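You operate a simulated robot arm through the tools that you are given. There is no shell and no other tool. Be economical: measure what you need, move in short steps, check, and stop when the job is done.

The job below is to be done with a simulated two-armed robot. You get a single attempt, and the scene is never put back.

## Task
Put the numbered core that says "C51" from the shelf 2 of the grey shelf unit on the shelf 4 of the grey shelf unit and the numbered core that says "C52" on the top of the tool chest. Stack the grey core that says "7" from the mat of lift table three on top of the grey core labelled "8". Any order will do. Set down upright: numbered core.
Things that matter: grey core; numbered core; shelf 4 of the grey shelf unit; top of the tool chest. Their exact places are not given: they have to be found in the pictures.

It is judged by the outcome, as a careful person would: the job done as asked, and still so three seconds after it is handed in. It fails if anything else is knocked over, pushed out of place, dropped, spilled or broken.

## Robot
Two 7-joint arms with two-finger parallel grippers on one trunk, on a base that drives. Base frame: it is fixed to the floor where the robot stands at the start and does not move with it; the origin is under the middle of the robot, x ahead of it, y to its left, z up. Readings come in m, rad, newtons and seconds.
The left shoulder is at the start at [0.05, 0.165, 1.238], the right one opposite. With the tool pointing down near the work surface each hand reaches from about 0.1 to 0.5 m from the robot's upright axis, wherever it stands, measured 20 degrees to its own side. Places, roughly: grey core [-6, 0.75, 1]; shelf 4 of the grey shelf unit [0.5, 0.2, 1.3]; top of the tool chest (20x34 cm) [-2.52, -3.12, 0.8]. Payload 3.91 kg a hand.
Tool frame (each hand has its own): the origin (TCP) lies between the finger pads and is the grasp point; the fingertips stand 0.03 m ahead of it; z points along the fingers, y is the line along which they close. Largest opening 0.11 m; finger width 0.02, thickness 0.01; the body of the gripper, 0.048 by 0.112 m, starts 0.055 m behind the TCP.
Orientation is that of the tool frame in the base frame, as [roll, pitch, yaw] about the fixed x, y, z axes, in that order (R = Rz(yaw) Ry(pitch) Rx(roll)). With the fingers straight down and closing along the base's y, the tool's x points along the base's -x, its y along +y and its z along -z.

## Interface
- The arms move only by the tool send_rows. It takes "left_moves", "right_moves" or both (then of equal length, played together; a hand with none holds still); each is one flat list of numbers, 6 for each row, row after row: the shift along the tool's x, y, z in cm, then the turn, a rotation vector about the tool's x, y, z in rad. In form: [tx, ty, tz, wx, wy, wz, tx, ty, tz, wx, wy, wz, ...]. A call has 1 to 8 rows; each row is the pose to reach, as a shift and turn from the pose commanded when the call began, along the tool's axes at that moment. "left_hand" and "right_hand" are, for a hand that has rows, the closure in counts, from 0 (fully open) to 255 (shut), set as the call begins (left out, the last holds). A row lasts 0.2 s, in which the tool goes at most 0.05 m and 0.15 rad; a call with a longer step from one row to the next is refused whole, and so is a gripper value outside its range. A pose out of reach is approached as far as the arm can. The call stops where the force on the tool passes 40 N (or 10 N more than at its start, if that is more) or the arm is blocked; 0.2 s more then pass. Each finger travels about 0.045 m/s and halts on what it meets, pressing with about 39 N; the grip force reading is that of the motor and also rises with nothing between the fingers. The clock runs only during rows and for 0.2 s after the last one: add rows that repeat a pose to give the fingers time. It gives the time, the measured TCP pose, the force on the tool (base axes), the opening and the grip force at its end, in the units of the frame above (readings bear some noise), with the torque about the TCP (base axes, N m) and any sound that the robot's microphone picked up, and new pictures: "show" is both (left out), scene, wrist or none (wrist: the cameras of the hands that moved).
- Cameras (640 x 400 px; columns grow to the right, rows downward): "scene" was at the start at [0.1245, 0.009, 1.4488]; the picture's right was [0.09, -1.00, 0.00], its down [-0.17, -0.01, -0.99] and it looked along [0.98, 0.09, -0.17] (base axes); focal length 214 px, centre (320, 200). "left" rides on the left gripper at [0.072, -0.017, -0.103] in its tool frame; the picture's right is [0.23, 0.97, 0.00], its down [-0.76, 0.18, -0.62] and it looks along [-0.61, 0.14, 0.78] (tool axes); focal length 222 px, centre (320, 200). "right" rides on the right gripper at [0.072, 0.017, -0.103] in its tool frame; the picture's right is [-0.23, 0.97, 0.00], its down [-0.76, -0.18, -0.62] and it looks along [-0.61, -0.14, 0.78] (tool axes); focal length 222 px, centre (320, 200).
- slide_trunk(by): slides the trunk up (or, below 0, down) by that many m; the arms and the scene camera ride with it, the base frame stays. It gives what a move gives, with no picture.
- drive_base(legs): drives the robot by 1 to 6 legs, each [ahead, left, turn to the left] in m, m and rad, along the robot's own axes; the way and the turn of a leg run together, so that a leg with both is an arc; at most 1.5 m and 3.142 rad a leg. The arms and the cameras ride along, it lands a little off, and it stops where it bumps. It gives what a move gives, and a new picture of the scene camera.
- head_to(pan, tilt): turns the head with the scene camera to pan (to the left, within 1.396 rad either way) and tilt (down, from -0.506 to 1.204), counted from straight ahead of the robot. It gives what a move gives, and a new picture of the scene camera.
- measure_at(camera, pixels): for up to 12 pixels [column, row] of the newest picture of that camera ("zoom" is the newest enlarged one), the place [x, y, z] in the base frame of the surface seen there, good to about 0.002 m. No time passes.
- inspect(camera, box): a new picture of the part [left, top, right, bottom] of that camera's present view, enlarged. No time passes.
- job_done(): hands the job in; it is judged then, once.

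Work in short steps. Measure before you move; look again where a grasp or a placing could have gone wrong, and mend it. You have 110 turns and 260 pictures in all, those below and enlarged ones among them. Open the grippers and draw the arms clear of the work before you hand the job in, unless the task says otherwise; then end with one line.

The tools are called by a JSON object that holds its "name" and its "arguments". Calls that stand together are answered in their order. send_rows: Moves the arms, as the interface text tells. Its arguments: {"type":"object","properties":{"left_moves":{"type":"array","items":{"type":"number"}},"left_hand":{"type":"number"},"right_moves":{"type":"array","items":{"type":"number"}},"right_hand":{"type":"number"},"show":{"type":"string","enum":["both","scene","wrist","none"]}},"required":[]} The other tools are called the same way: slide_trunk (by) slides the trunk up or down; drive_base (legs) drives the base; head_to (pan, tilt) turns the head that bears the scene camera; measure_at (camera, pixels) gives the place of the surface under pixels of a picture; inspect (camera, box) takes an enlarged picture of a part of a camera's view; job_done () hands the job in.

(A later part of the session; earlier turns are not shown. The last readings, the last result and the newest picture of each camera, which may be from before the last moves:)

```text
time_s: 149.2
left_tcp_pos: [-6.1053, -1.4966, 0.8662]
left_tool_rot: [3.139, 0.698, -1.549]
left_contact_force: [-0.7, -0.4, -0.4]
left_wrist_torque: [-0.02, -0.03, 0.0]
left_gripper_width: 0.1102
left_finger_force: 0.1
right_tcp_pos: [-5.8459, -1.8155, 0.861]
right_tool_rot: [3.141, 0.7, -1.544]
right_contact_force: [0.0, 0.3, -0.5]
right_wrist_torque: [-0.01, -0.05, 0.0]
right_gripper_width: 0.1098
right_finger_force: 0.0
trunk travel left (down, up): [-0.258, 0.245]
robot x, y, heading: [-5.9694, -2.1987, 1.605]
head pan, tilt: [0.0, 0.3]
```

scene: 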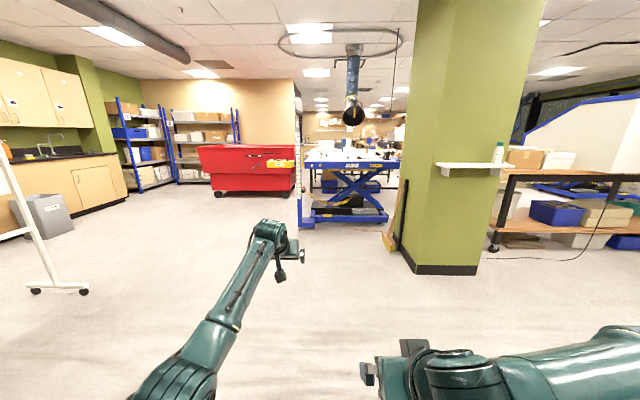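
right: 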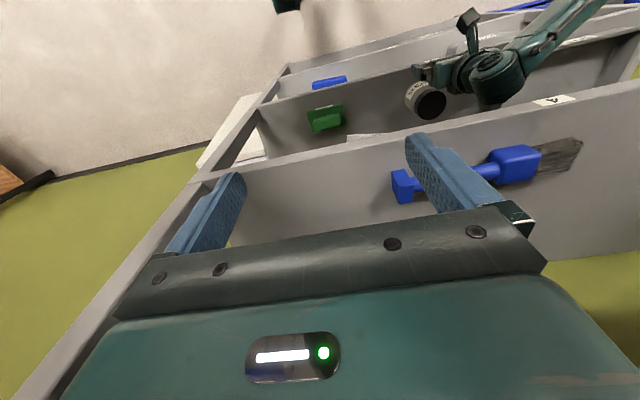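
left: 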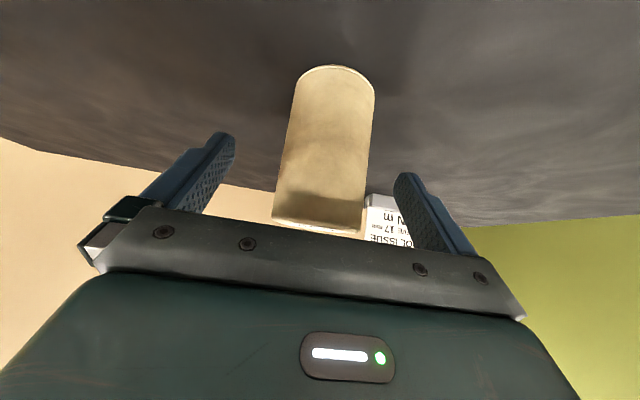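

{"name": "inspect", "arguments": {"camera": "scene", "box": [280, 120, 420, 235]}}

{"name": "measure_at", "arguments": {"camera": "scene", "pixels": [[310, 167], [385, 167], [300, 225], [387, 220], [386, 240], [355, 105], [350, 164]]}}

```text
3.48 times, centred on (350, 178) of scene
```

zoom: 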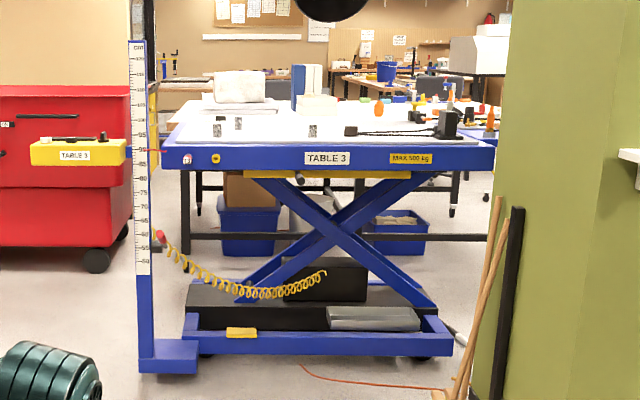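

```text
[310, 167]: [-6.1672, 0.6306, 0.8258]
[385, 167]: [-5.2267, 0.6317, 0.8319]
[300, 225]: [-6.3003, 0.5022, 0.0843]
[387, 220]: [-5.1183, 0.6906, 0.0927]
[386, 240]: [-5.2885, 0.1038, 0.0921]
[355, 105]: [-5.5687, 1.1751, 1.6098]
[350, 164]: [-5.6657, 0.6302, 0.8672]
```

Table 3 has three small grey cores near its front edge (zoom (217,130), (238,123), (313,130)). Check my right elbow extent, since a broom and pillar stand at x≥-5.3, and zoom on the cores.

{"name": "measure_at", "arguments": {"camera": "scene", "pixels": [[450, 370], [540, 370], [600, 350], [635, 340], [635, 390], [402, 200]]}}

{"name": "inspect", "arguments": {"camera": "scene", "box": [310, 140, 390, 190]}}

{"name": "head_to", "arguments": {"pan": -0.6, "tilt": 0.9}}

```text
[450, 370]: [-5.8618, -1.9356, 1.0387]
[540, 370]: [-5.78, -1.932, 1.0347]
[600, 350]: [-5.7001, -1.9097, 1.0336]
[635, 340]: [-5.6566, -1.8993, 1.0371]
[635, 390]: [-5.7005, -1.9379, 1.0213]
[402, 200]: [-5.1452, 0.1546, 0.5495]
```

```text
8.00 times, centred on (350, 165) of scene
```

zoom: 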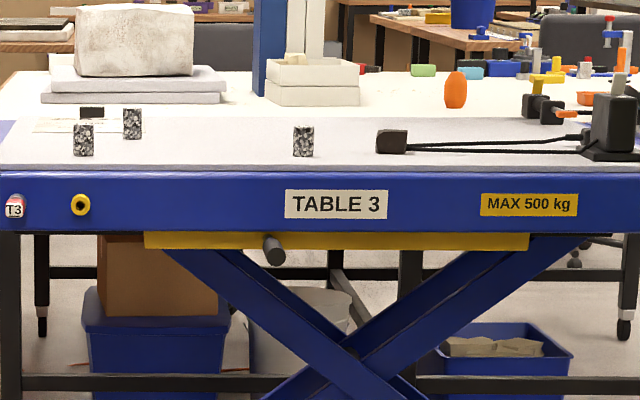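

```text
time_s: 150.2
left_tcp_pos: [-6.1064, -1.4961, 0.8662]
left_tool_rot: [3.139, 0.698, -1.547]
left_contact_force: [-0.5, 0.2, -0.1]
left_wrist_torque: [0.03, -0.05, 0.04]
left_gripper_width: 0.11
left_finger_force: 0.0
right_tcp_pos: [-5.8455, -1.8159, 0.8616]
right_tool_rot: [3.14, 0.7, -1.546]
right_contact_force: [-0.2, -1.3, 0.0]
right_wrist_torque: [-0.01, -0.01, -0.02]
right_gripper_width: 0.11
right_finger_force: 0.1
trunk travel left (down, up): [-0.258, 0.245]
robot x, y, heading: [-5.9697, -2.199, 1.602]
head pan, tilt: [-0.6, 0.901]
```

scene: 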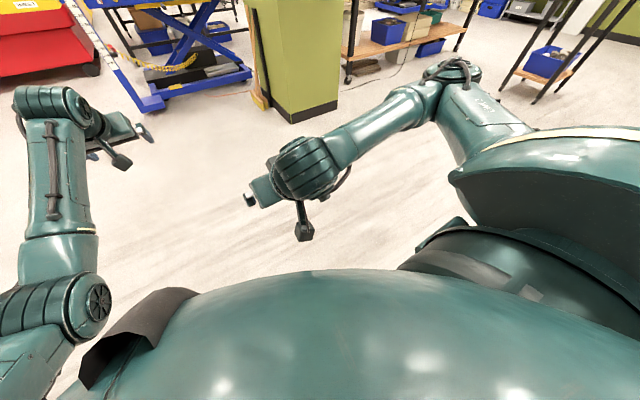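

{"name": "measure_at", "arguments": {"camera": "scene", "pixels": [[455, 68], [475, 75], [430, 85], [480, 110], [560, 140], [262, 100], [265, 60], [250, 10]]}}

```text
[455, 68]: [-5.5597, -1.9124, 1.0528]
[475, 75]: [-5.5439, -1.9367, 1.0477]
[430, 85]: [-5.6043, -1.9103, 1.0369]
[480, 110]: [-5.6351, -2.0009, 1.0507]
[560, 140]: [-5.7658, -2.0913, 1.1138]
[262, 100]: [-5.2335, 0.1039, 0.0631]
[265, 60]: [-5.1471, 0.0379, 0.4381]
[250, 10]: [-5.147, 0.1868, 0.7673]
```

The elbow reaches x≈-5.53 (0.43 right of base), so a base at x≈-5.95 is safe. Raise the trunk 0.24, drive ahead 1.4 m and look at the table.

{"name": "slide_trunk", "arguments": {"by": 0.24}}

{"name": "drive_base", "arguments": {"legs": [[1.4, -0.08, -0.03]]}}

{"name": "head_to", "arguments": {"pan": 0.0, "tilt": 0.45}}

```text
time_s: 152.7
left_tcp_pos: [-6.106, -1.4963, 1.1064]
left_tool_rot: [3.137, 0.698, -1.547]
left_contact_force: [0.6, 0.0, 0.1]
left_wrist_torque: [0.0, 0.02, 0.01]
left_gripper_width: 0.1097
left_finger_force: 0.1
right_tcp_pos: [-5.8447, -1.8165, 1.1025]
right_tool_rot: [3.139, 0.7, -1.545]
right_contact_force: [0.1, -0.4, 0.4]
right_wrist_torque: [0.0, -0.01, 0.01]
right_gripper_width: 0.1102
right_finger_force: 0.0
trunk travel left (down, up): [-0.498, 0.005]
robot x, y, heading: [-5.9689, -2.1987, 1.602]
head pan, tilt: [-0.6, 0.901]
```

```text
time_s: 159.6
left_tcp_pos: [-6.0543, -0.1085, 1.1078]
left_tool_rot: [3.138, 0.698, -1.554]
left_contact_force: [-0.5, -0.6, 0.4]
left_wrist_torque: [-0.01, -0.03, 0.01]
left_gripper_width: 0.1102
left_finger_force: 0.2
right_tcp_pos: [-5.7968, -0.4301, 1.1012]
right_tool_rot: [3.141, 0.699, -1.554]
right_contact_force: [0.4, -0.6, 0.1]
right_wrist_torque: [0.01, 0.0, -0.01]
right_gripper_width: 0.1099
right_finger_force: 0.0
trunk travel left (down, up): [-0.498, 0.005]
robot x, y, heading: [-5.9205, -0.8121, 1.592]
head pan, tilt: [-0.6, 0.901]
```

scene: 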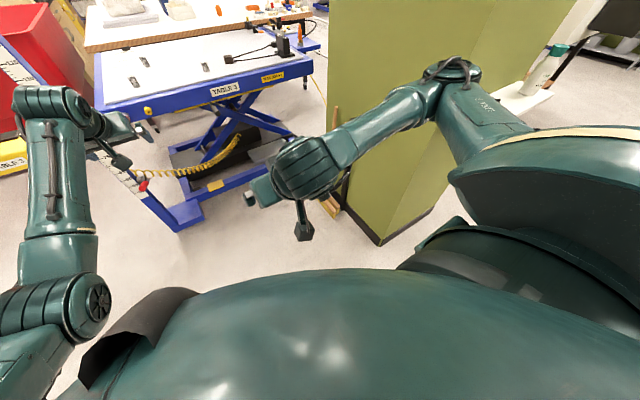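

```text
time_s: 160.6
left_tcp_pos: [-6.0547, -0.1085, 1.1067]
left_tool_rot: [3.139, 0.698, -1.555]
left_contact_force: [0.2, -0.3, -1.1]
left_wrist_torque: [0.01, -0.04, 0.0]
left_gripper_width: 0.11
left_finger_force: 0.1
right_tcp_pos: [-5.7964, -0.4307, 1.1022]
right_tool_rot: [3.14, 0.701, -1.554]
right_contact_force: [0.0, -0.2, -0.2]
right_wrist_torque: [-0.02, -0.03, 0.01]
right_gripper_width: 0.1099
right_finger_force: 0.0
trunk travel left (down, up): [-0.498, 0.005]
robot x, y, heading: [-5.9239, -0.8094, 1.591]
head pan, tilt: [0.0, 0.45]
```

scene: 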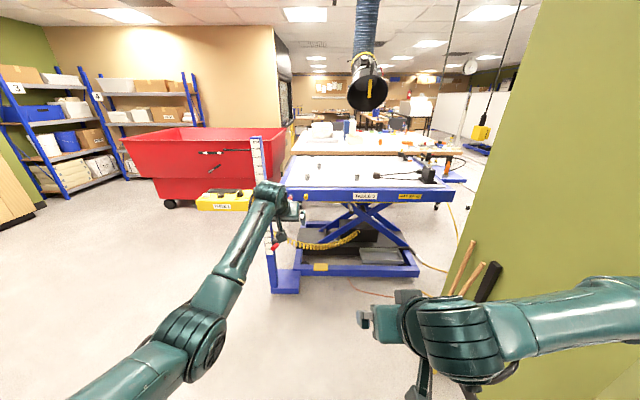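

{"name": "inspect", "arguments": {"camera": "scene", "box": [280, 140, 376, 200]}}

{"name": "measure_at", "arguments": {"camera": "zoom", "pixels": [[320, 200]]}}

```text
6.67 times, centred on (328, 170) of scene
```

zoom: 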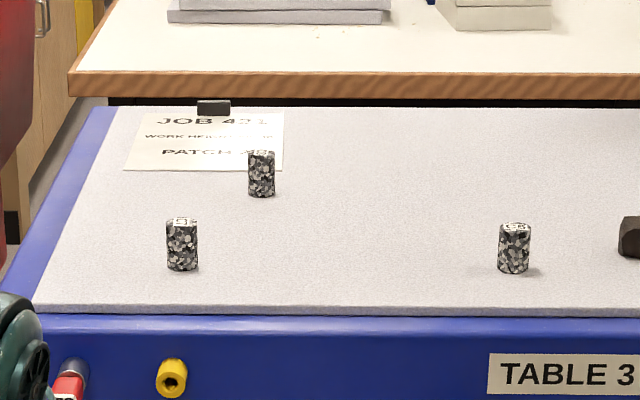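

```text
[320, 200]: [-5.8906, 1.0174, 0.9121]
```

{"name": "measure_at", "arguments": {"camera": "zoom", "pixels": [[182, 250], [182, 268], [182, 223], [261, 178], [261, 195], [261, 154], [514, 255], [514, 272], [514, 226], [320, 300], [168, 250], [197, 250]]}}

{"name": "inspect", "arguments": {"camera": "scene", "box": [300, 160, 324, 175]}}

{"name": "inspect", "arguments": {"camera": "scene", "box": [345, 167, 369, 182]}}

```text
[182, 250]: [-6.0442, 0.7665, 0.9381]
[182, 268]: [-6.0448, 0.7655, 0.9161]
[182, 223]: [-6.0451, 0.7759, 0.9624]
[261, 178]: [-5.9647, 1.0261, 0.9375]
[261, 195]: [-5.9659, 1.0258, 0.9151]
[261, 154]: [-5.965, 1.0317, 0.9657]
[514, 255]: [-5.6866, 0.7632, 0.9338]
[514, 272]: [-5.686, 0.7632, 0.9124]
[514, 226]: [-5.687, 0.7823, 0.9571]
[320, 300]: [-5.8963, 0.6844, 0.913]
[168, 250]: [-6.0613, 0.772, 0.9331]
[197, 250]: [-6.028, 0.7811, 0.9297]
```

```text
16.00 times, centred on (312, 168) of scene
```

zoom: 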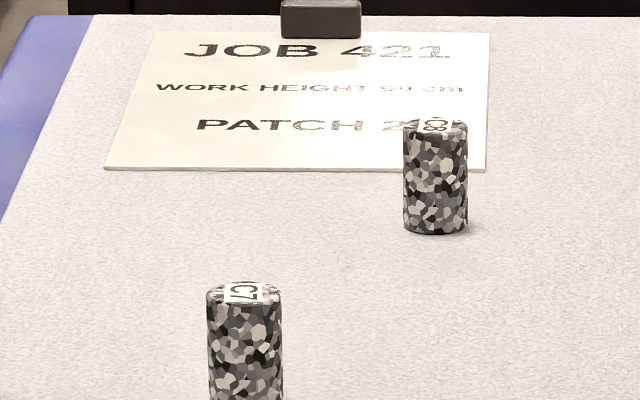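

```text
16.00 times, centred on (357, 174) of scene
```

zoom: 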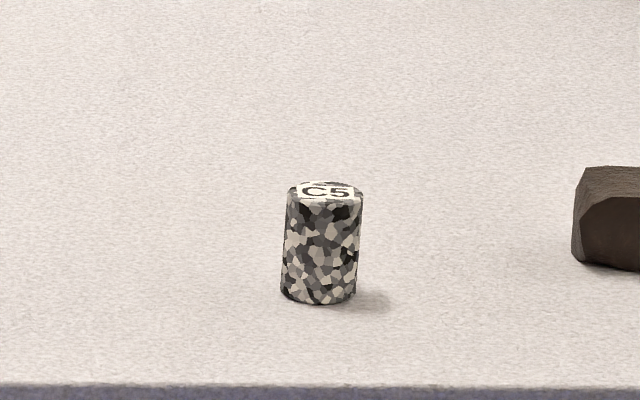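

C7 stands at about (-6.045, 0.783), C8 at (-5.965, 1.043), mat z≈0.912, cores ≈0.034 wide and 0.054 tall. I raise the right hand out of the way, shift the base right a little and the left hand left in line with C7.

{"name": "send_rows", "arguments": {"right_moves": [-2, 0, -2.4, 0, 0, 0, -4, 0, -4.8, 0, 0, 0, -6, 0, -7.2, 0, 0, 0, -8, 0, -9.5, 0, 0, 0], "left_moves": [0, 3, 0, 0, 0, 0, 0, 6, 0, 0, 0, 0, 0, 9, 0, 0, 0, 0, 0, 11, 0, 0, 0, 0], "show": "none"}}

{"name": "drive_base", "arguments": {"legs": [[0, -0.12, -0.02], [0.5, 0, 0]]}}

```text
time_s: 161.6
left_tcp_pos: [-6.1639, -0.1112, 1.108]
left_tool_rot: [3.138, 0.699, -1.556]
left_contact_force: [0.2, 0.5, 0.0]
left_wrist_torque: [-0.02, -0.01, -0.03]
left_gripper_width: 0.1101
left_finger_force: 0.0
right_tcp_pos: [-5.7957, -0.4317, 1.2279]
right_tool_rot: [3.139, 0.699, -1.552]
right_contact_force: [-0.5, 0.4, -0.7]
right_wrist_torque: [0.01, -0.03, 0.05]
right_gripper_width: 0.1099
right_finger_force: 0.0
trunk travel left (down, up): [-0.498, 0.005]
robot x, y, heading: [-5.9232, -0.8103, 1.594]
head pan, tilt: [0.0, 0.45]
```

```text
time_s: 165.9
left_tcp_pos: [-6.0253, 0.3955, 1.1072]
left_tool_rot: [3.137, 0.699, -1.58]
left_contact_force: [0.2, 0.1, -0.5]
left_wrist_torque: [-0.02, 0.04, 0.02]
left_gripper_width: 0.1101
left_finger_force: 0.0
right_tcp_pos: [-5.6666, 0.066, 1.227]
right_tool_rot: [3.141, 0.7, -1.579]
right_contact_force: [0.0, 0.5, 0.0]
right_wrist_torque: [0.02, 0.01, 0.0]
right_gripper_width: 0.11
right_finger_force: 0.0
trunk travel left (down, up): [-0.498, 0.005]
robot x, y, heading: [-5.8068, -0.3117, 1.565]
head pan, tilt: [0.0, 0.45]
```

scene: 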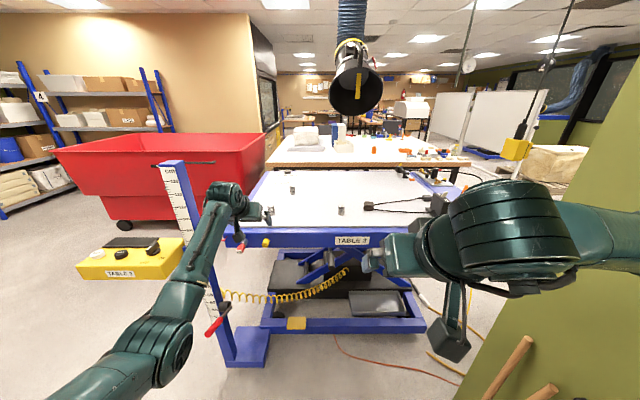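

Check distances: mast top, foot block, hose nozzle, right elbow, table base.

{"name": "measure_at", "arguments": {"camera": "scene", "pixels": [[175, 165], [190, 200], [265, 350], [240, 365], [355, 105], [300, 330], [420, 320], [230, 200], [150, 330], [292, 189], [213, 330], [425, 205]]}}

```text
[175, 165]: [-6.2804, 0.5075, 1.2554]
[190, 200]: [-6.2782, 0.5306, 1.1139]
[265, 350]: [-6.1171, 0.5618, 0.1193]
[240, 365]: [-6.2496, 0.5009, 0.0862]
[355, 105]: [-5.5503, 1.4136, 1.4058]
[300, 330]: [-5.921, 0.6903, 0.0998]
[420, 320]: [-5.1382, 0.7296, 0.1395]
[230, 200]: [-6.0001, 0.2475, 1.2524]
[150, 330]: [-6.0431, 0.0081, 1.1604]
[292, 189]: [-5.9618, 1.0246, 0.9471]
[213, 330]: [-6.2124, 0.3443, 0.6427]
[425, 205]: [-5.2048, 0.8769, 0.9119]
```

Clearances are fine. Drive forward 0.28 m to bring the left hand behind and above C7.

{"name": "drive_base", "arguments": {"legs": [[0.28, 0, 0.005]]}}

{"name": "inspect", "arguments": {"camera": "left", "box": [0, 0, 640, 400]}}

```text
time_s: 167.8
left_tcp_pos: [-6.026, 0.6763, 1.1064]
left_tool_rot: [3.139, 0.698, -1.579]
left_contact_force: [-0.3, 0.9, -0.7]
left_wrist_torque: [0.02, -0.02, 0.0]
left_gripper_width: 0.1102
left_finger_force: 0.0
right_tcp_pos: [-5.667, 0.3473, 1.2282]
right_tool_rot: [3.138, 0.7, -1.575]
right_contact_force: [-0.9, 1.3, 0.3]
right_wrist_torque: [-0.02, 0.01, -0.01]
right_gripper_width: 0.1099
right_finger_force: 0.1
trunk travel left (down, up): [-0.498, 0.005]
robot x, y, heading: [-5.8027, -0.0292, 1.57]
head pan, tilt: [0.0, 0.45]
```

scene: 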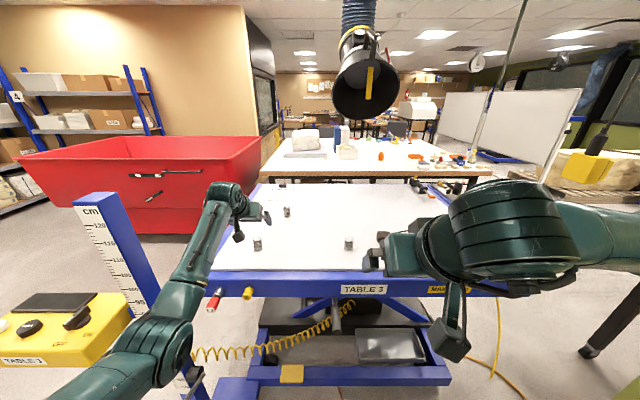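

```text
1.00 times, centred on (320, 200) of left (not enlarged: the box is as wide or as high as the picture)
```

zoom: 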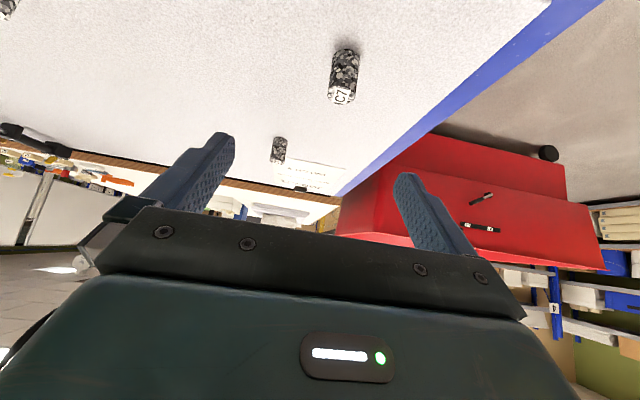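

C7 label readable at (342,97). Measure it from this view.

{"name": "measure_at", "arguments": {"camera": "zoom", "pixels": [[345, 58], [343, 75], [341, 97], [332, 75], [355, 75], [278, 150], [276, 160], [320, 30]]}}

```text
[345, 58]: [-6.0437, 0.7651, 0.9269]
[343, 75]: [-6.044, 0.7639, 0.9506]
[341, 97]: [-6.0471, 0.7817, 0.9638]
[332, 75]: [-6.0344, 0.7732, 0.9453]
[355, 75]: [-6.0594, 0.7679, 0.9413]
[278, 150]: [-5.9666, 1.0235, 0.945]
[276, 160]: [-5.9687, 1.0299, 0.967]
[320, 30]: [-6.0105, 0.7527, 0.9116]
```

Move to 6.5 cm short of the grasp along the tool axis, aligned with C7.

{"name": "send_rows", "arguments": {"left_moves": [0.5, 0.6, 4, 0, 0, 0, 1.0, 1.2, 8, 0, 0, 0, 1.6, 2.03, 12.2, 0, 0, 0, 1.98, 2.03, 12.3, 0, 0, 0], "show": "wrist"}}

{"name": "measure_at", "arguments": {"camera": "left", "pixels": [[320, 80], [320, 100], [320, 120], [318, 140], [310, 120], [330, 120]]}}

```text
time_s: 168.8
left_tcp_pos: [-6.0459, 0.7395, 0.998]
left_tool_rot: [3.139, 0.7, -1.578]
left_contact_force: [0.3, -0.1, -0.4]
left_wrist_torque: [0.01, 0.01, 0.01]
left_gripper_width: 0.1101
left_finger_force: 0.1
right_tcp_pos: [-5.667, 0.3464, 1.228]
right_tool_rot: [3.14, 0.699, -1.575]
right_contact_force: [-0.8, 1.3, -0.6]
right_wrist_torque: [-0.02, -0.07, 0.0]
right_gripper_width: 0.1102
right_finger_force: 0.1
trunk travel left (down, up): [-0.498, 0.005]
robot x, y, heading: [-5.8049, -0.0321, 1.569]
head pan, tilt: [0.0, 0.45]
```

left: 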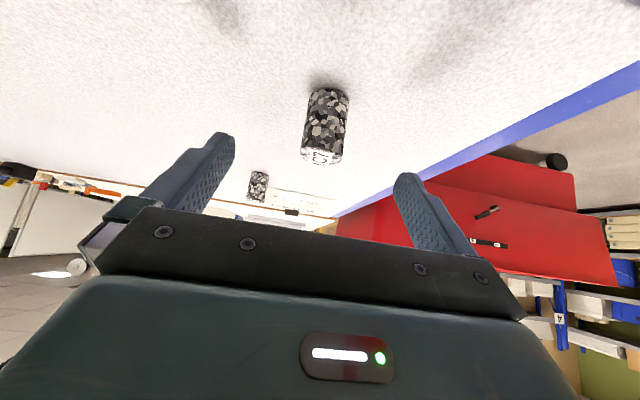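

```text
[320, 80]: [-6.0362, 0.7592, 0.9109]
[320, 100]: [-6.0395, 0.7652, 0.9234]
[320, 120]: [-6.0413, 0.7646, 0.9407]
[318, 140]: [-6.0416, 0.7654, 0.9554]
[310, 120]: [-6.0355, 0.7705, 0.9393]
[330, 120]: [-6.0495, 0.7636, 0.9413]
```

Aligned. Move in the remaining 6.3 cm and close.

{"name": "send_rows", "arguments": {"left_moves": [0, 0, 3, 0, 0, 0, 0, 0, 5, 0, 0, 0, 0, 0, 6.3, 0, 0, 0], "show": "wrist"}}

```text
time_s: 169.6
left_tcp_pos: [-6.0389, 0.729, 0.9625]
left_tool_rot: [3.139, 0.698, -1.579]
left_contact_force: [1.2, 0.0, 0.9]
left_wrist_torque: [-0.08, -0.01, -0.01]
left_gripper_width: 0.1103
left_finger_force: 0.1
left hand out of reach, approached as far as the arm can: row 1, 2, 3
right_tcp_pos: [-5.6669, 0.3475, 1.2286]
right_tool_rot: [3.14, 0.699, -1.577]
right_contact_force: [-0.5, 0.4, 0.6]
right_wrist_torque: [0.0, 0.02, 0.01]
right_gripper_width: 0.1099
right_finger_force: 0.1
trunk travel left (down, up): [-0.498, 0.005]
robot x, y, heading: [-5.8021, -0.0293, 1.562]
head pan, tilt: [0.0, 0.45]
```

left: 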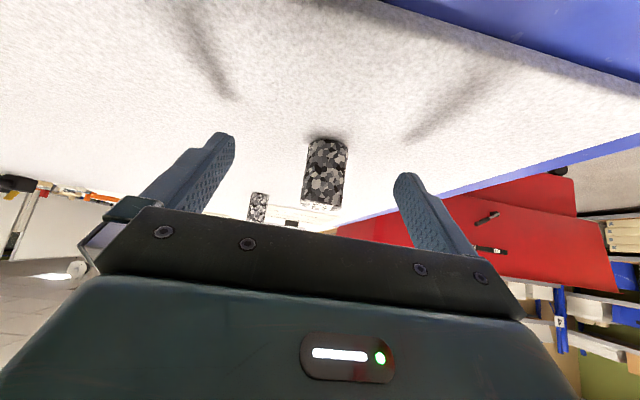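

The arm is at its reach limit here. Back off upward, lower the trunk 0.13 for better reach, and drive 8 cm closer.

{"name": "send_rows", "arguments": {"left_moves": [0, 0, -3, 0, 0, 0, 0, 0, -6.3, 0, 0, 0, -3.2, 0, -10.1, 0, 0, 0, -6.4, 0, -13.9, 0, 0, 0, -8.4, 0, -16.2, 0, 0, 0], "show": "none"}}

{"name": "slide_trunk", "arguments": {"by": -0.13}}

{"name": "drive_base", "arguments": {"legs": [[0.08, 0, 0]]}}

{"name": "inspect", "arguments": {"camera": "left", "box": [0, 0, 640, 400]}}

```text
time_s: 170.8
left_tcp_pos: [-6.0387, 0.7523, 1.1358]
left_tool_rot: [3.137, 0.696, -1.578]
left_contact_force: [0.2, -0.4, 0.4]
left_wrist_torque: [0.0, -0.01, 0.01]
left_gripper_width: 0.11
left_finger_force: 0.1
left hand out of reach, approached as far as the arm can: row 1, 2, 3, 4, 5
right_tcp_pos: [-5.6673, 0.3474, 1.2269]
right_tool_rot: [3.14, 0.7, -1.576]
right_contact_force: [-0.4, 0.4, 0.0]
right_wrist_torque: [-0.01, -0.01, -0.03]
right_gripper_width: 0.11
right_finger_force: 0.2
trunk travel left (down, up): [-0.498, 0.005]
robot x, y, heading: [-5.8026, -0.0309, 1.568]
head pan, tilt: [0.0, 0.45]
```

```text
time_s: 172.4
left_tcp_pos: [-6.0377, 0.7535, 1.007]
left_tool_rot: [3.14, 0.698, -1.579]
left_contact_force: [0.4, 0.6, 0.5]
left_wrist_torque: [-0.02, 0.0, 0.01]
left_gripper_width: 0.1101
left_finger_force: 0.2
right_tcp_pos: [-5.6677, 0.347, 1.0981]
right_tool_rot: [3.14, 0.7, -1.576]
right_contact_force: [-0.4, 0.0, 0.2]
right_wrist_torque: [-0.03, -0.02, 0.0]
right_gripper_width: 0.1099
right_finger_force: 0.1
trunk travel left (down, up): [-0.368, 0.135]
robot x, y, heading: [-5.8052, -0.0316, 1.57]
head pan, tilt: [0.0, 0.45]
```

```text
time_s: 173.5
left_tcp_pos: [-6.0386, 0.8342, 1.0052]
left_tool_rot: [3.138, 0.696, -1.578]
left_contact_force: [-0.4, 0.6, -1.1]
left_wrist_torque: [0.0, 0.01, 0.02]
left_gripper_width: 0.1101
left_finger_force: 0.1
right_tcp_pos: [-5.6668, 0.4279, 1.0973]
right_tool_rot: [3.141, 0.699, -1.575]
right_contact_force: [-0.9, 1.3, -0.2]
right_wrist_torque: [-0.02, 0.01, 0.0]
right_gripper_width: 0.1097
right_finger_force: 0.2
trunk travel left (down, up): [-0.368, 0.135]
robot x, y, heading: [-5.8056, 0.0473, 1.569]
head pan, tilt: [0.0, 0.45]
```

scene: 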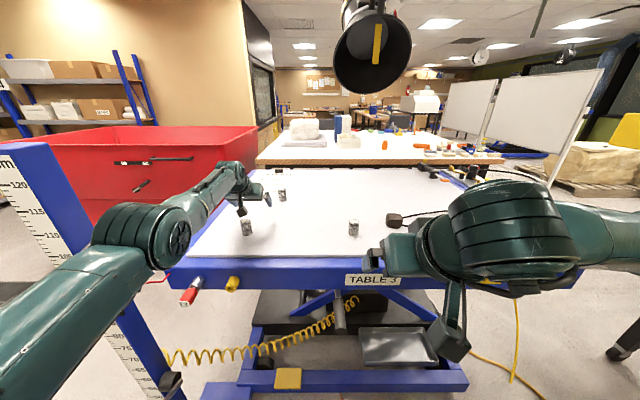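

```text
1.00 times, centred on (320, 200) of left (not enlarged: the box is as wide or as high as the picture)
```

zoom: 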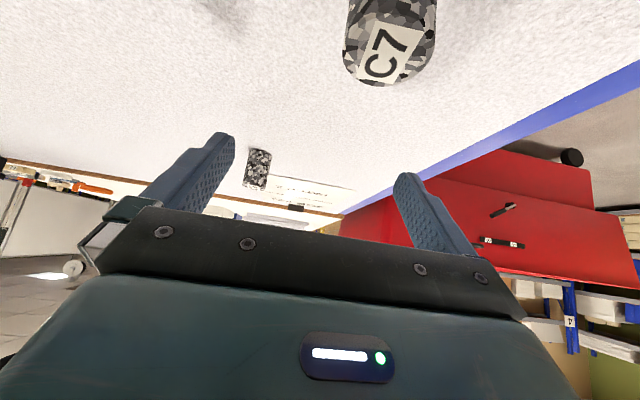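

The hand came out ahead of C7, higher. Check elbow clearance to the mast before moving back.

{"name": "measure_at", "arguments": {"camera": "scene", "pixels": [[105, 230], [130, 215], [95, 245], [60, 200], [90, 250], [165, 240], [60, 290], [240, 180]]}}

```text
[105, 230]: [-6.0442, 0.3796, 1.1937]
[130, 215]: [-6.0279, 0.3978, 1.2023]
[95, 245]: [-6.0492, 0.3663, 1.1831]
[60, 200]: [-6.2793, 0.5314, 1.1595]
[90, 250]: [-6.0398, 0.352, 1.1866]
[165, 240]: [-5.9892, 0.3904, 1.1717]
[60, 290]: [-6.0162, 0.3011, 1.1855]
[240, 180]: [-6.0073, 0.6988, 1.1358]
```

Elbow is 0.2 m clear of the mast. Raise 2 cm, move back to the pre-grasp at y≈0.735, then down to z≈1.0.

{"name": "send_rows", "arguments": {"left_moves": [-1.3, 0.7, -1.5, 0, 0, 0, 1.9, 0.7, -4.2, 0, 0, 0, 5.9, 0.7, -7.6, 0, 0, 0, 7.5, 0.7, -6.0, 0, 0, 0, 7.5, 0.7, -6.0, 0, 0, 0], "show": "wrist"}}

{"name": "measure_at", "arguments": {"camera": "left", "pixels": [[310, 120], [320, 120], [330, 120], [340, 120], [325, 100], [325, 135]]}}

```text
refused: row 3 steps farther than a row can; nothing moved
```

```text
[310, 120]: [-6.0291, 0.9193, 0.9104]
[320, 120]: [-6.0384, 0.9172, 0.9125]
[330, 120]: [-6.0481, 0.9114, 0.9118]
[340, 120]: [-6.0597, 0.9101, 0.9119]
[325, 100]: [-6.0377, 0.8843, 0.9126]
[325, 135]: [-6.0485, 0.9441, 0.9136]
```

{"name": "send_rows", "arguments": {"left_moves": [-1.3, 0.7, -1.5, 0, 0, 0, 1.5, 0.7, -3.9, 0, 0, 0, 4.5, 0.7, -6.4, 0, 0, 0, 6.2, 0.7, -7.6, 0, 0, 0, 7.5, 0.7, -6.0, 0, 0, 0, 7.5, 0.7, -6.0, 0, 0, 0], "show": "wrist"}}

{"name": "measure_at", "arguments": {"camera": "left", "pixels": [[310, 120], [320, 120], [330, 120], [340, 120], [325, 100], [325, 135]]}}

```text
time_s: 174.9
left_tcp_pos: [-6.0499, 0.833, 1.0035]
left_tool_rot: [3.14, 0.699, -1.578]
left_contact_force: [-1.1, -0.7, -0.2]
left_wrist_torque: [0.0, 0.01, 0.0]
left_gripper_width: 0.1098
left_finger_force: 0.0
left hand out of reach, approached as far as the arm can: row 2, 3, 4, 5, 6
right_tcp_pos: [-5.6658, 0.4258, 1.0965]
right_tool_rot: [3.139, 0.7, -1.576]
right_contact_force: [0.0, 0.0, -0.1]
right_wrist_torque: [0.02, 0.02, 0.03]
right_gripper_width: 0.1099
right_finger_force: 0.0
trunk travel left (down, up): [-0.368, 0.135]
robot x, y, heading: [-5.8039, 0.05, 1.567]
head pan, tilt: [0.0, 0.45]
```

left: 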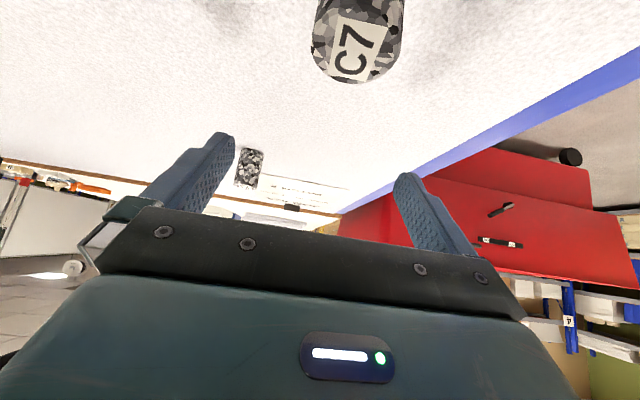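

```text
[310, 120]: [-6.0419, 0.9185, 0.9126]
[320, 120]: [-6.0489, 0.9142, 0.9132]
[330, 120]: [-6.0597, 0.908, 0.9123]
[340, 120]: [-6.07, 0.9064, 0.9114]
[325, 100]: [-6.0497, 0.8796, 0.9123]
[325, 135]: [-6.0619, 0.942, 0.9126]
```

The arm is stretched nearly straight (singular), so it can't pull back. I raise the hand 6 cm, drive the base back 0.15, and try sideways/up-down motion to bend the elbow again in free space.

{"name": "send_rows", "arguments": {"left_moves": [-1.9, 0, -2.3, 0, 0, 0, -3.8, 0, -4.6, 0, 0, 0], "show": "none"}}

{"name": "drive_base", "arguments": {"legs": [[-0.25, 0, 0]]}}

{"name": "send_rows", "arguments": {"left_moves": [0, -4, 0, 0, 0, 0, 0, -8, 0, 0, 0, 0, 3.0, -8, -2.6, 0, 0, 0, 6.0, -8, -5.2, 0, 0, 0], "show": "none"}}

```text
time_s: 175.5
left_tcp_pos: [-6.049, 0.8313, 1.0635]
left_tool_rot: [3.141, 0.698, -1.577]
left_contact_force: [-0.3, -0.2, 0.3]
left_wrist_torque: [-0.01, 0.0, 0.0]
left_gripper_width: 0.1102
left_finger_force: 0.1
right_tcp_pos: [-5.6674, 0.4278, 1.0974]
right_tool_rot: [3.141, 0.699, -1.576]
right_contact_force: [0.2, 0.3, 0.6]
right_wrist_torque: [0.0, 0.0, -0.04]
right_gripper_width: 0.1101
right_finger_force: 0.0
trunk travel left (down, up): [-0.368, 0.135]
robot x, y, heading: [-5.8037, 0.0502, 1.564]
head pan, tilt: [0.0, 0.45]
```

```text
time_s: 177.3
left_tcp_pos: [-6.0473, 0.5789, 1.064]
left_tool_rot: [3.139, 0.699, -1.58]
left_contact_force: [0.1, -0.9, 0.6]
left_wrist_torque: [0.0, -0.03, 0.03]
left_gripper_width: 0.1101
left_finger_force: 0.0
right_tcp_pos: [-5.6651, 0.1732, 1.098]
right_tool_rot: [3.138, 0.703, -1.579]
right_contact_force: [0.4, -0.7, -0.2]
right_wrist_torque: [0.01, -0.02, -0.02]
right_gripper_width: 0.1099
right_finger_force: 0.2
trunk travel left (down, up): [-0.368, 0.135]
robot x, y, heading: [-5.8015, -0.2036, 1.57]
head pan, tilt: [0.0, 0.45]
```

scene: 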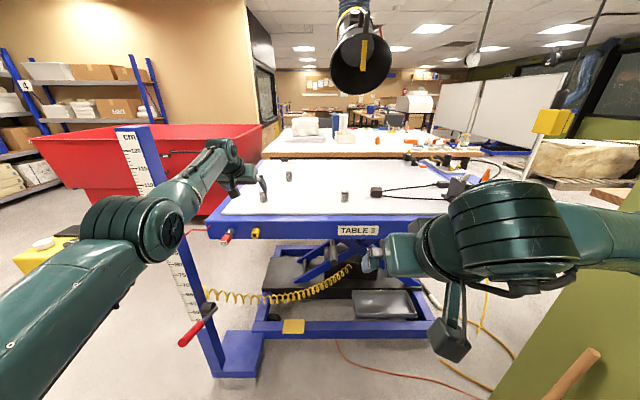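

```text
time_s: 178.3
left_tcp_pos: [-5.9695, 0.5011, 1.0647]
left_tool_rot: [3.137, 0.695, -1.581]
left_contact_force: [0.4, -0.4, 0.1]
left_wrist_torque: [0.02, 0.01, 0.01]
left_gripper_width: 0.1099
left_finger_force: 0.1
left hand out of reach, approached as far as the arm can: row 2
right_tcp_pos: [-5.6671, 0.1752, 1.0984]
right_tool_rot: [3.14, 0.7, -1.579]
right_contact_force: [-0.6, -0.4, -0.9]
right_wrist_torque: [0.01, -0.03, -0.01]
right_gripper_width: 0.1099
right_finger_force: 0.1
trunk travel left (down, up): [-0.368, 0.135]
robot x, y, heading: [-5.8081, -0.2024, 1.564]
head pan, tilt: [0.0, 0.45]
```

The sideways move freed the elbow (now 0.70 m ahead, 0.16 left of base). Keep that lateral offset: strafe base left 0.075 and drive ahead 0.22.

{"name": "drive_base", "arguments": {"legs": [[0, 0.075, 0.006], [0.22, 0, 0]]}}

{"name": "inspect", "arguments": {"camera": "left", "box": [0, 0, 640, 400]}}

```text
time_s: 180.9
left_tcp_pos: [-6.0513, 0.7167, 1.0643]
left_tool_rot: [3.139, 0.696, -1.575]
left_contact_force: [0.2, 0.6, -0.1]
left_wrist_torque: [-0.01, 0.0, 0.04]
left_gripper_width: 0.1102
left_finger_force: 0.0
right_tcp_pos: [-5.7454, 0.3927, 1.0981]
right_tool_rot: [3.141, 0.7, -1.574]
right_contact_force: [-0.1, 0.5, 0.6]
right_wrist_torque: [0.01, 0.01, -0.01]
right_gripper_width: 0.1099
right_finger_force: 0.1
trunk travel left (down, up): [-0.368, 0.135]
robot x, y, heading: [-5.8774, 0.0133, 1.575]
head pan, tilt: [0.0, 0.45]
```

scene: 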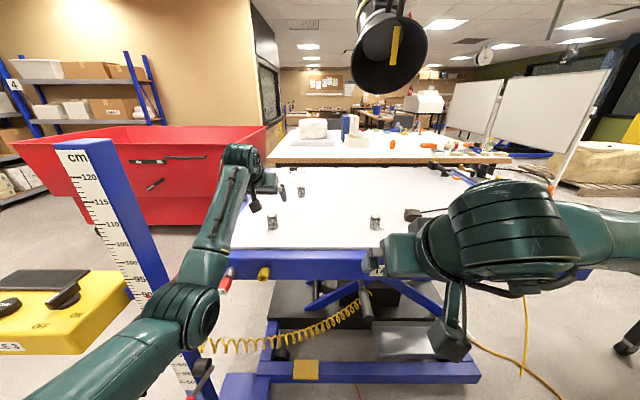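

```text
1.00 times, centred on (320, 200) of left (not enlarged: the box is as wide or as high as the picture)
```

zoom: 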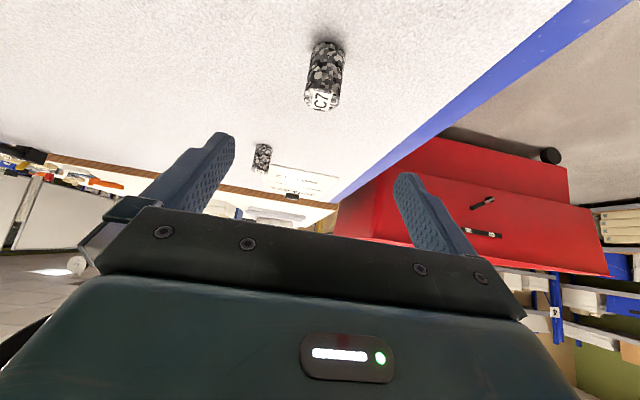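

Move to the grasp, final stretch purely along the tool axis.

{"name": "send_rows", "arguments": {"left_moves": [1.2, -0.25, 3.2, 0, 0, 0, 2.36, -0.5, 6.5, 0, 0, 0, 2.36, -0.5, 10, 0, 0, 0, 2.36, -0.5, 12.9, 0, 0, 0], "show": "wrist"}}

{"name": "measure_at", "arguments": {"camera": "left", "pixels": [[320, 160], [300, 170], [340, 170], [320, 190], [320, 205]]}}

```text
time_s: 181.9
left_tcp_pos: [-6.0443, 0.7806, 0.954]
left_tool_rot: [3.138, 0.699, -1.574]
left_contact_force: [0.0, -0.3, -0.2]
left_wrist_torque: [0.02, 0.01, -0.01]
left_gripper_width: 0.1101
left_finger_force: 0.0
right_tcp_pos: [-5.7462, 0.3912, 1.0978]
right_tool_rot: [3.138, 0.699, -1.574]
right_contact_force: [-0.1, -0.8, -0.8]
right_wrist_torque: [0.04, -0.03, -0.01]
right_gripper_width: 0.1098
right_finger_force: 0.2
trunk travel left (down, up): [-0.368, 0.135]
robot x, y, heading: [-5.879, 0.0155, 1.574]
head pan, tilt: [0.0, 0.45]
```

left: 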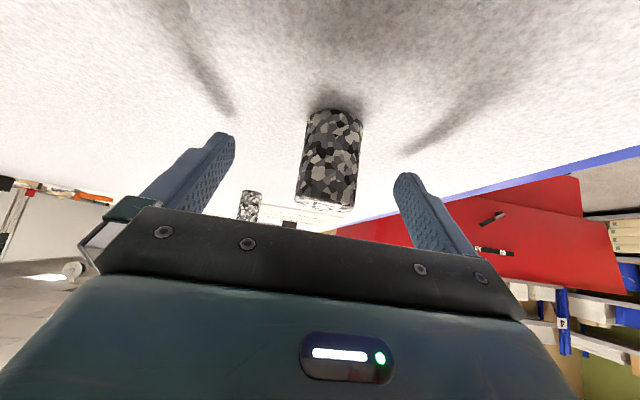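

```text
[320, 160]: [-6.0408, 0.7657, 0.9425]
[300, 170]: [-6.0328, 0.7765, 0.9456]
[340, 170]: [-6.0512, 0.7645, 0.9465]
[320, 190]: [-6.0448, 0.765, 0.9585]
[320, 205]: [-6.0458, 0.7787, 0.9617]
```

Lower 5 mm more for a fuller grip, then close.

{"name": "send_rows", "arguments": {"left_moves": [0.32, 0, 0.38, 0, 0, 0], "show": "none"}}

{"name": "send_rows", "arguments": {"left_moves": [0, 0, 0, 0, 0, 0, 0, 0, 0, 0, 0, 0, 0, 0, 0, 0, 0, 0, 0, 0, 0, 0, 0, 0, 0, 0, 0, 0, 0, 0, 0, 0, 0, 0, 0, 0], "left_hand": 255, "show": "wrist"}}

```text
time_s: 182.3
left_tcp_pos: [-6.0456, 0.7825, 0.9477]
left_tool_rot: [3.138, 0.699, -1.574]
left_contact_force: [-0.6, 0.3, -0.5]
left_wrist_torque: [0.0, 0.01, 0.01]
left_gripper_width: 0.11
left_finger_force: 0.1
right_tcp_pos: [-5.7449, 0.3906, 1.0978]
right_tool_rot: [3.138, 0.7, -1.573]
right_contact_force: [-1.1, 0.6, 0.7]
right_wrist_torque: [0.03, -0.04, -0.02]
right_gripper_width: 0.11
right_finger_force: 0.1
trunk travel left (down, up): [-0.368, 0.135]
robot x, y, heading: [-5.878, 0.0145, 1.571]
head pan, tilt: [0.0, 0.45]
```

```text
time_s: 183.7
left_tcp_pos: [-6.0461, 0.7821, 0.9483]
left_tool_rot: [3.138, 0.699, -1.574]
left_contact_force: [-0.9, 0.6, -0.7]
left_wrist_torque: [0.01, 0.0, 0.01]
left_gripper_width: 0.0332
left_finger_force: 38.8
right_tcp_pos: [-5.7445, 0.3916, 1.0985]
right_tool_rot: [-3.141, 0.701, -1.572]
right_contact_force: [-0.1, 1.0, 0.1]
right_wrist_torque: [0.02, -0.02, -0.02]
right_gripper_width: 0.1101
right_finger_force: 0.0
trunk travel left (down, up): [-0.368, 0.135]
robot x, y, heading: [-5.878, 0.0137, 1.572]
head pan, tilt: [0.0, 0.45]
```

left: 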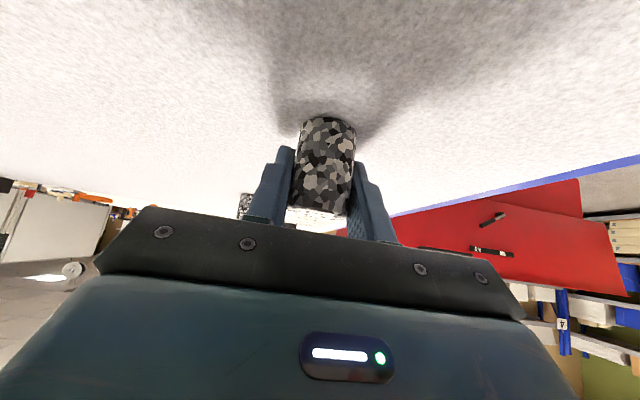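

C7 gripped (0.033). Note its exact front relative to the TCP, then lift 11 cm.

{"name": "measure_at", "arguments": {"camera": "left", "pixels": [[324, 135], [324, 150], [322, 165], [320, 180], [319, 212]]}}

{"name": "send_rows", "arguments": {"left_moves": [-2.4, 0, -2.8, 0, 0, 0, -4.8, 0, -5.6, 0, 0, 0, -7.1, 0, -8.4, 0, 0, 0], "show": "wrist"}}

```text
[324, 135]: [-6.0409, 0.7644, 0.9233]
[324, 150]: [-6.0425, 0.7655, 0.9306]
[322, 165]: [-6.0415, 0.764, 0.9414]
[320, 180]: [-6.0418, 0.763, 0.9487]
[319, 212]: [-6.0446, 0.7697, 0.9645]
```

```text
time_s: 184.5
left_tcp_pos: [-6.0439, 0.7817, 1.055]
left_tool_rot: [3.14, 0.698, -1.576]
left_contact_force: [0.2, 0.3, -1.4]
left_wrist_torque: [0.02, -0.02, 0.0]
left_gripper_width: 0.0332
left_finger_force: 39.1
right_tcp_pos: [-5.7455, 0.3896, 1.0977]
right_tool_rot: [3.14, 0.699, -1.574]
right_contact_force: [-0.5, -0.2, 0.0]
right_wrist_torque: [0.03, 0.0, 0.02]
right_gripper_width: 0.11
right_finger_force: 0.0
trunk travel left (down, up): [-0.368, 0.135]
robot x, y, heading: [-5.8786, 0.0165, 1.575]
head pan, tilt: [0.0, 0.45]
```

left: 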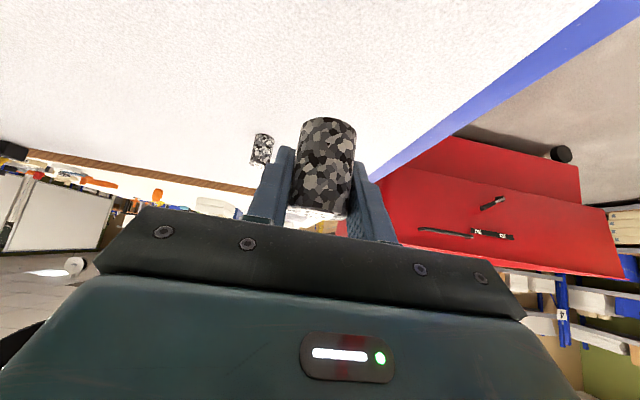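

Secure. Strafe right 0.08, forward 0.17, keeping the core at 1.02 m height, then look at C8.

{"name": "drive_base", "arguments": {"legs": [[0, -0.08, -0.004], [0.17, 0, 0]]}}

{"name": "inspect", "arguments": {"camera": "left", "box": [0, 0, 640, 400]}}

```text
time_s: 187.0
left_tcp_pos: [-5.9583, 0.9534, 1.0547]
left_tool_rot: [3.138, 0.696, -1.578]
left_contact_force: [-0.5, 0.5, -1.0]
left_wrist_torque: [-0.02, 0.01, 0.03]
left_gripper_width: 0.0335
left_finger_force: 38.8
right_tcp_pos: [-5.6613, 0.5611, 1.0974]
right_tool_rot: [3.14, 0.698, -1.575]
right_contact_force: [0.5, 0.3, -0.3]
right_wrist_torque: [0.01, 0.03, -0.02]
right_gripper_width: 0.1102
right_finger_force: 0.1
trunk travel left (down, up): [-0.368, 0.135]
robot x, y, heading: [-5.799, 0.1858, 1.569]
head pan, tilt: [0.0, 0.45]
```

scene: 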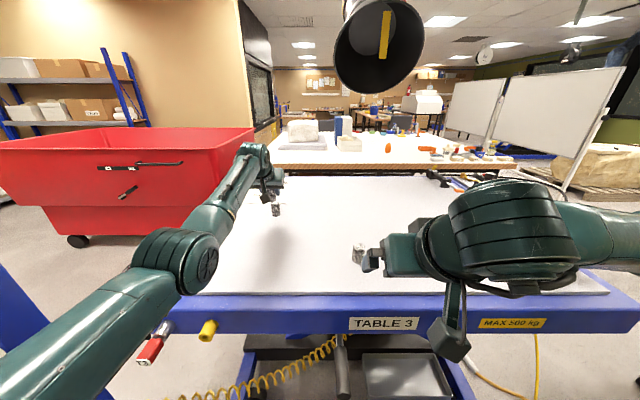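

```text
1.00 times, centred on (320, 200) of left (not enlarged: the box is as wide or as high as the picture)
```

zoom: 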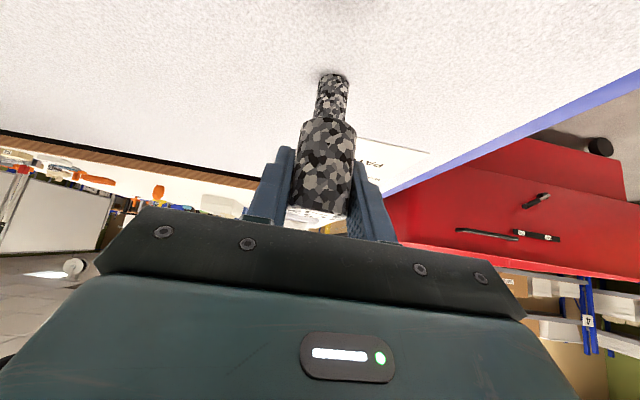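

C8 is directly beyond the held core at (332,95). Measure C8 and the held C7 in this same view.

{"name": "measure_at", "arguments": {"camera": "zoom", "pixels": [[333, 82], [333, 95], [332, 108], [320, 97], [346, 97], [326, 130], [325, 150], [322, 180], [302, 155], [350, 155]]}}

{"name": "measure_at", "arguments": {"camera": "scene", "pixels": [[276, 212], [276, 207], [273, 190]]}}

{"name": "inspect", "arguments": {"camera": "scene", "box": [240, 170, 304, 210]}}

```text
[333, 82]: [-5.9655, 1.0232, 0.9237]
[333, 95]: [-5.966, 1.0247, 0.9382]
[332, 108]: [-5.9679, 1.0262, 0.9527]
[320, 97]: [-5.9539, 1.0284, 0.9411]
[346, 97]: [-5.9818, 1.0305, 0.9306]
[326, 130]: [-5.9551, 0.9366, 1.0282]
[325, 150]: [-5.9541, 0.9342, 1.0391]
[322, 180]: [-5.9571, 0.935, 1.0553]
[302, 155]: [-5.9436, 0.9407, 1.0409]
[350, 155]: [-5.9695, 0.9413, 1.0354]
```

```text
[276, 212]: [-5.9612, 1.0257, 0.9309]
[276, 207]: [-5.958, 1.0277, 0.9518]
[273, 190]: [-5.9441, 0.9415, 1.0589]
```

```text
10.00 times, centred on (272, 190) of scene
```

zoom: 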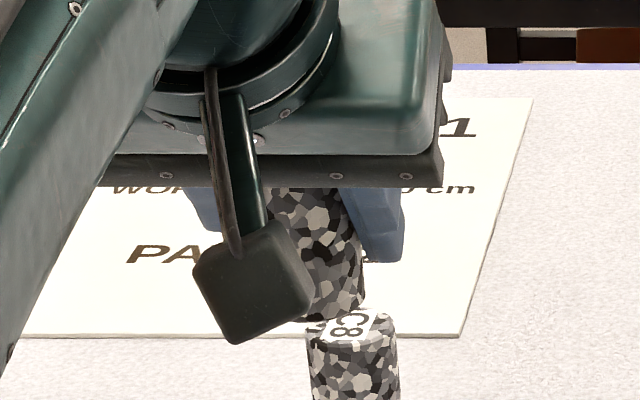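

C8's label is confirmed. Needed shift from C7 to C8 axis: about (-0.011, +0.090). Drive forward 0.085 and fine tune with the arm.

{"name": "drive_base", "arguments": {"legs": [[0.087, 0, 0]]}}

{"name": "send_rows", "arguments": {"left_moves": [0, 0.5, 0, 0, 0, 0, 0, 1.0, 0, 0, 0, 0], "show": "wrist"}}

{"name": "measure_at", "arguments": {"camera": "left", "pixels": [[326, 130], [325, 150], [322, 180], [302, 155], [350, 155], [333, 100], [333, 110], [320, 105], [346, 105], [333, 85]]}}

```text
time_s: 188.1
left_tcp_pos: [-5.9582, 1.0389, 1.053]
left_tool_rot: [3.138, 0.697, -1.577]
left_contact_force: [-0.2, 0.3, -1.2]
left_wrist_torque: [0.01, -0.01, -0.03]
left_gripper_width: 0.0329
left_finger_force: 39.1
right_tcp_pos: [-5.6612, 0.647, 1.0971]
right_tool_rot: [3.141, 0.698, -1.578]
right_contact_force: [0.5, 0.3, 0.3]
right_wrist_torque: [-0.01, -0.02, -0.02]
right_gripper_width: 0.1102
right_finger_force: 0.0
trunk travel left (down, up): [-0.368, 0.135]
robot x, y, heading: [-5.7992, 0.2673, 1.572]
head pan, tilt: [0.0, 0.45]
```

scene: 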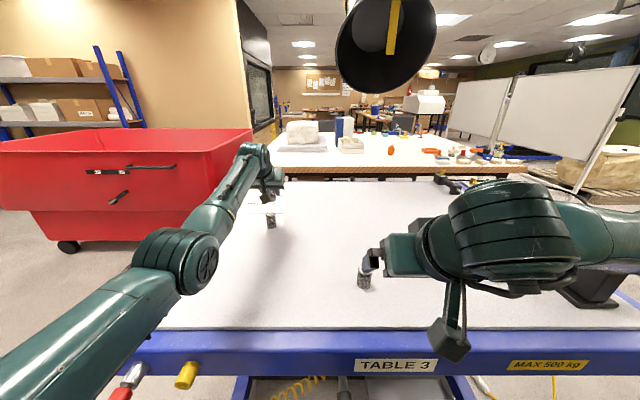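

```text
time_s: 188.7
left_tcp_pos: [-5.9684, 1.0376, 1.055]
left_tool_rot: [3.136, 0.697, -1.579]
left_contact_force: [-0.7, 0.2, -1.3]
left_wrist_torque: [0.02, -0.01, 0.04]
left_gripper_width: 0.0332
left_finger_force: 39.0
right_tcp_pos: [-5.662, 0.6466, 1.097]
right_tool_rot: [3.139, 0.699, -1.577]
right_contact_force: [0.3, 0.0, 0.9]
right_wrist_torque: [0.03, 0.01, -0.01]
right_gripper_width: 0.11
right_finger_force: 0.1
trunk travel left (down, up): [-0.368, 0.135]
robot x, y, heading: [-5.7955, 0.2695, 1.569]
head pan, tilt: [0.0, 0.45]
```

left: 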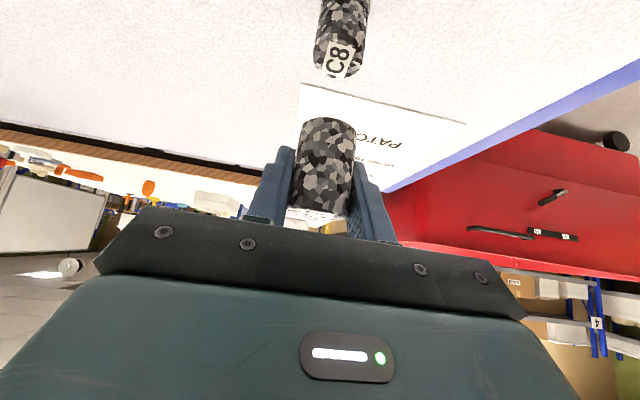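

```text
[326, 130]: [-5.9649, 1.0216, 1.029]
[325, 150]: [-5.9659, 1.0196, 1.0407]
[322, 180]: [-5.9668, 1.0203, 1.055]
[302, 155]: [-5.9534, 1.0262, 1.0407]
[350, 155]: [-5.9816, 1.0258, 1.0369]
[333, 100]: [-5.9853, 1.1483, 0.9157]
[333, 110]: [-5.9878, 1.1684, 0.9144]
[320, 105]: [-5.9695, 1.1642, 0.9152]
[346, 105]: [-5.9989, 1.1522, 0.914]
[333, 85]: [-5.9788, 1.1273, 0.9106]
```

C7's x lines up; y needs about +4 mm. Verify C8 from this same view.

{"name": "measure_at", "arguments": {"camera": "left", "pixels": [[342, 5], [342, 20], [340, 30], [318, 25], [364, 25], [338, 45], [338, 60], [336, 75], [318, 55], [360, 55]]}}

```text
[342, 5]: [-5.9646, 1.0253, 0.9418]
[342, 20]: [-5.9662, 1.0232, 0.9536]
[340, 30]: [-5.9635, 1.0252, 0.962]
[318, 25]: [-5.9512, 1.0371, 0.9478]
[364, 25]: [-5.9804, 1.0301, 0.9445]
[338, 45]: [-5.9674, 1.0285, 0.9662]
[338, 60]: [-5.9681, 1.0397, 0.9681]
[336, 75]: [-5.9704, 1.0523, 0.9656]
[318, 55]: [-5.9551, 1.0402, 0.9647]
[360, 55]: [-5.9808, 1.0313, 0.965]
```

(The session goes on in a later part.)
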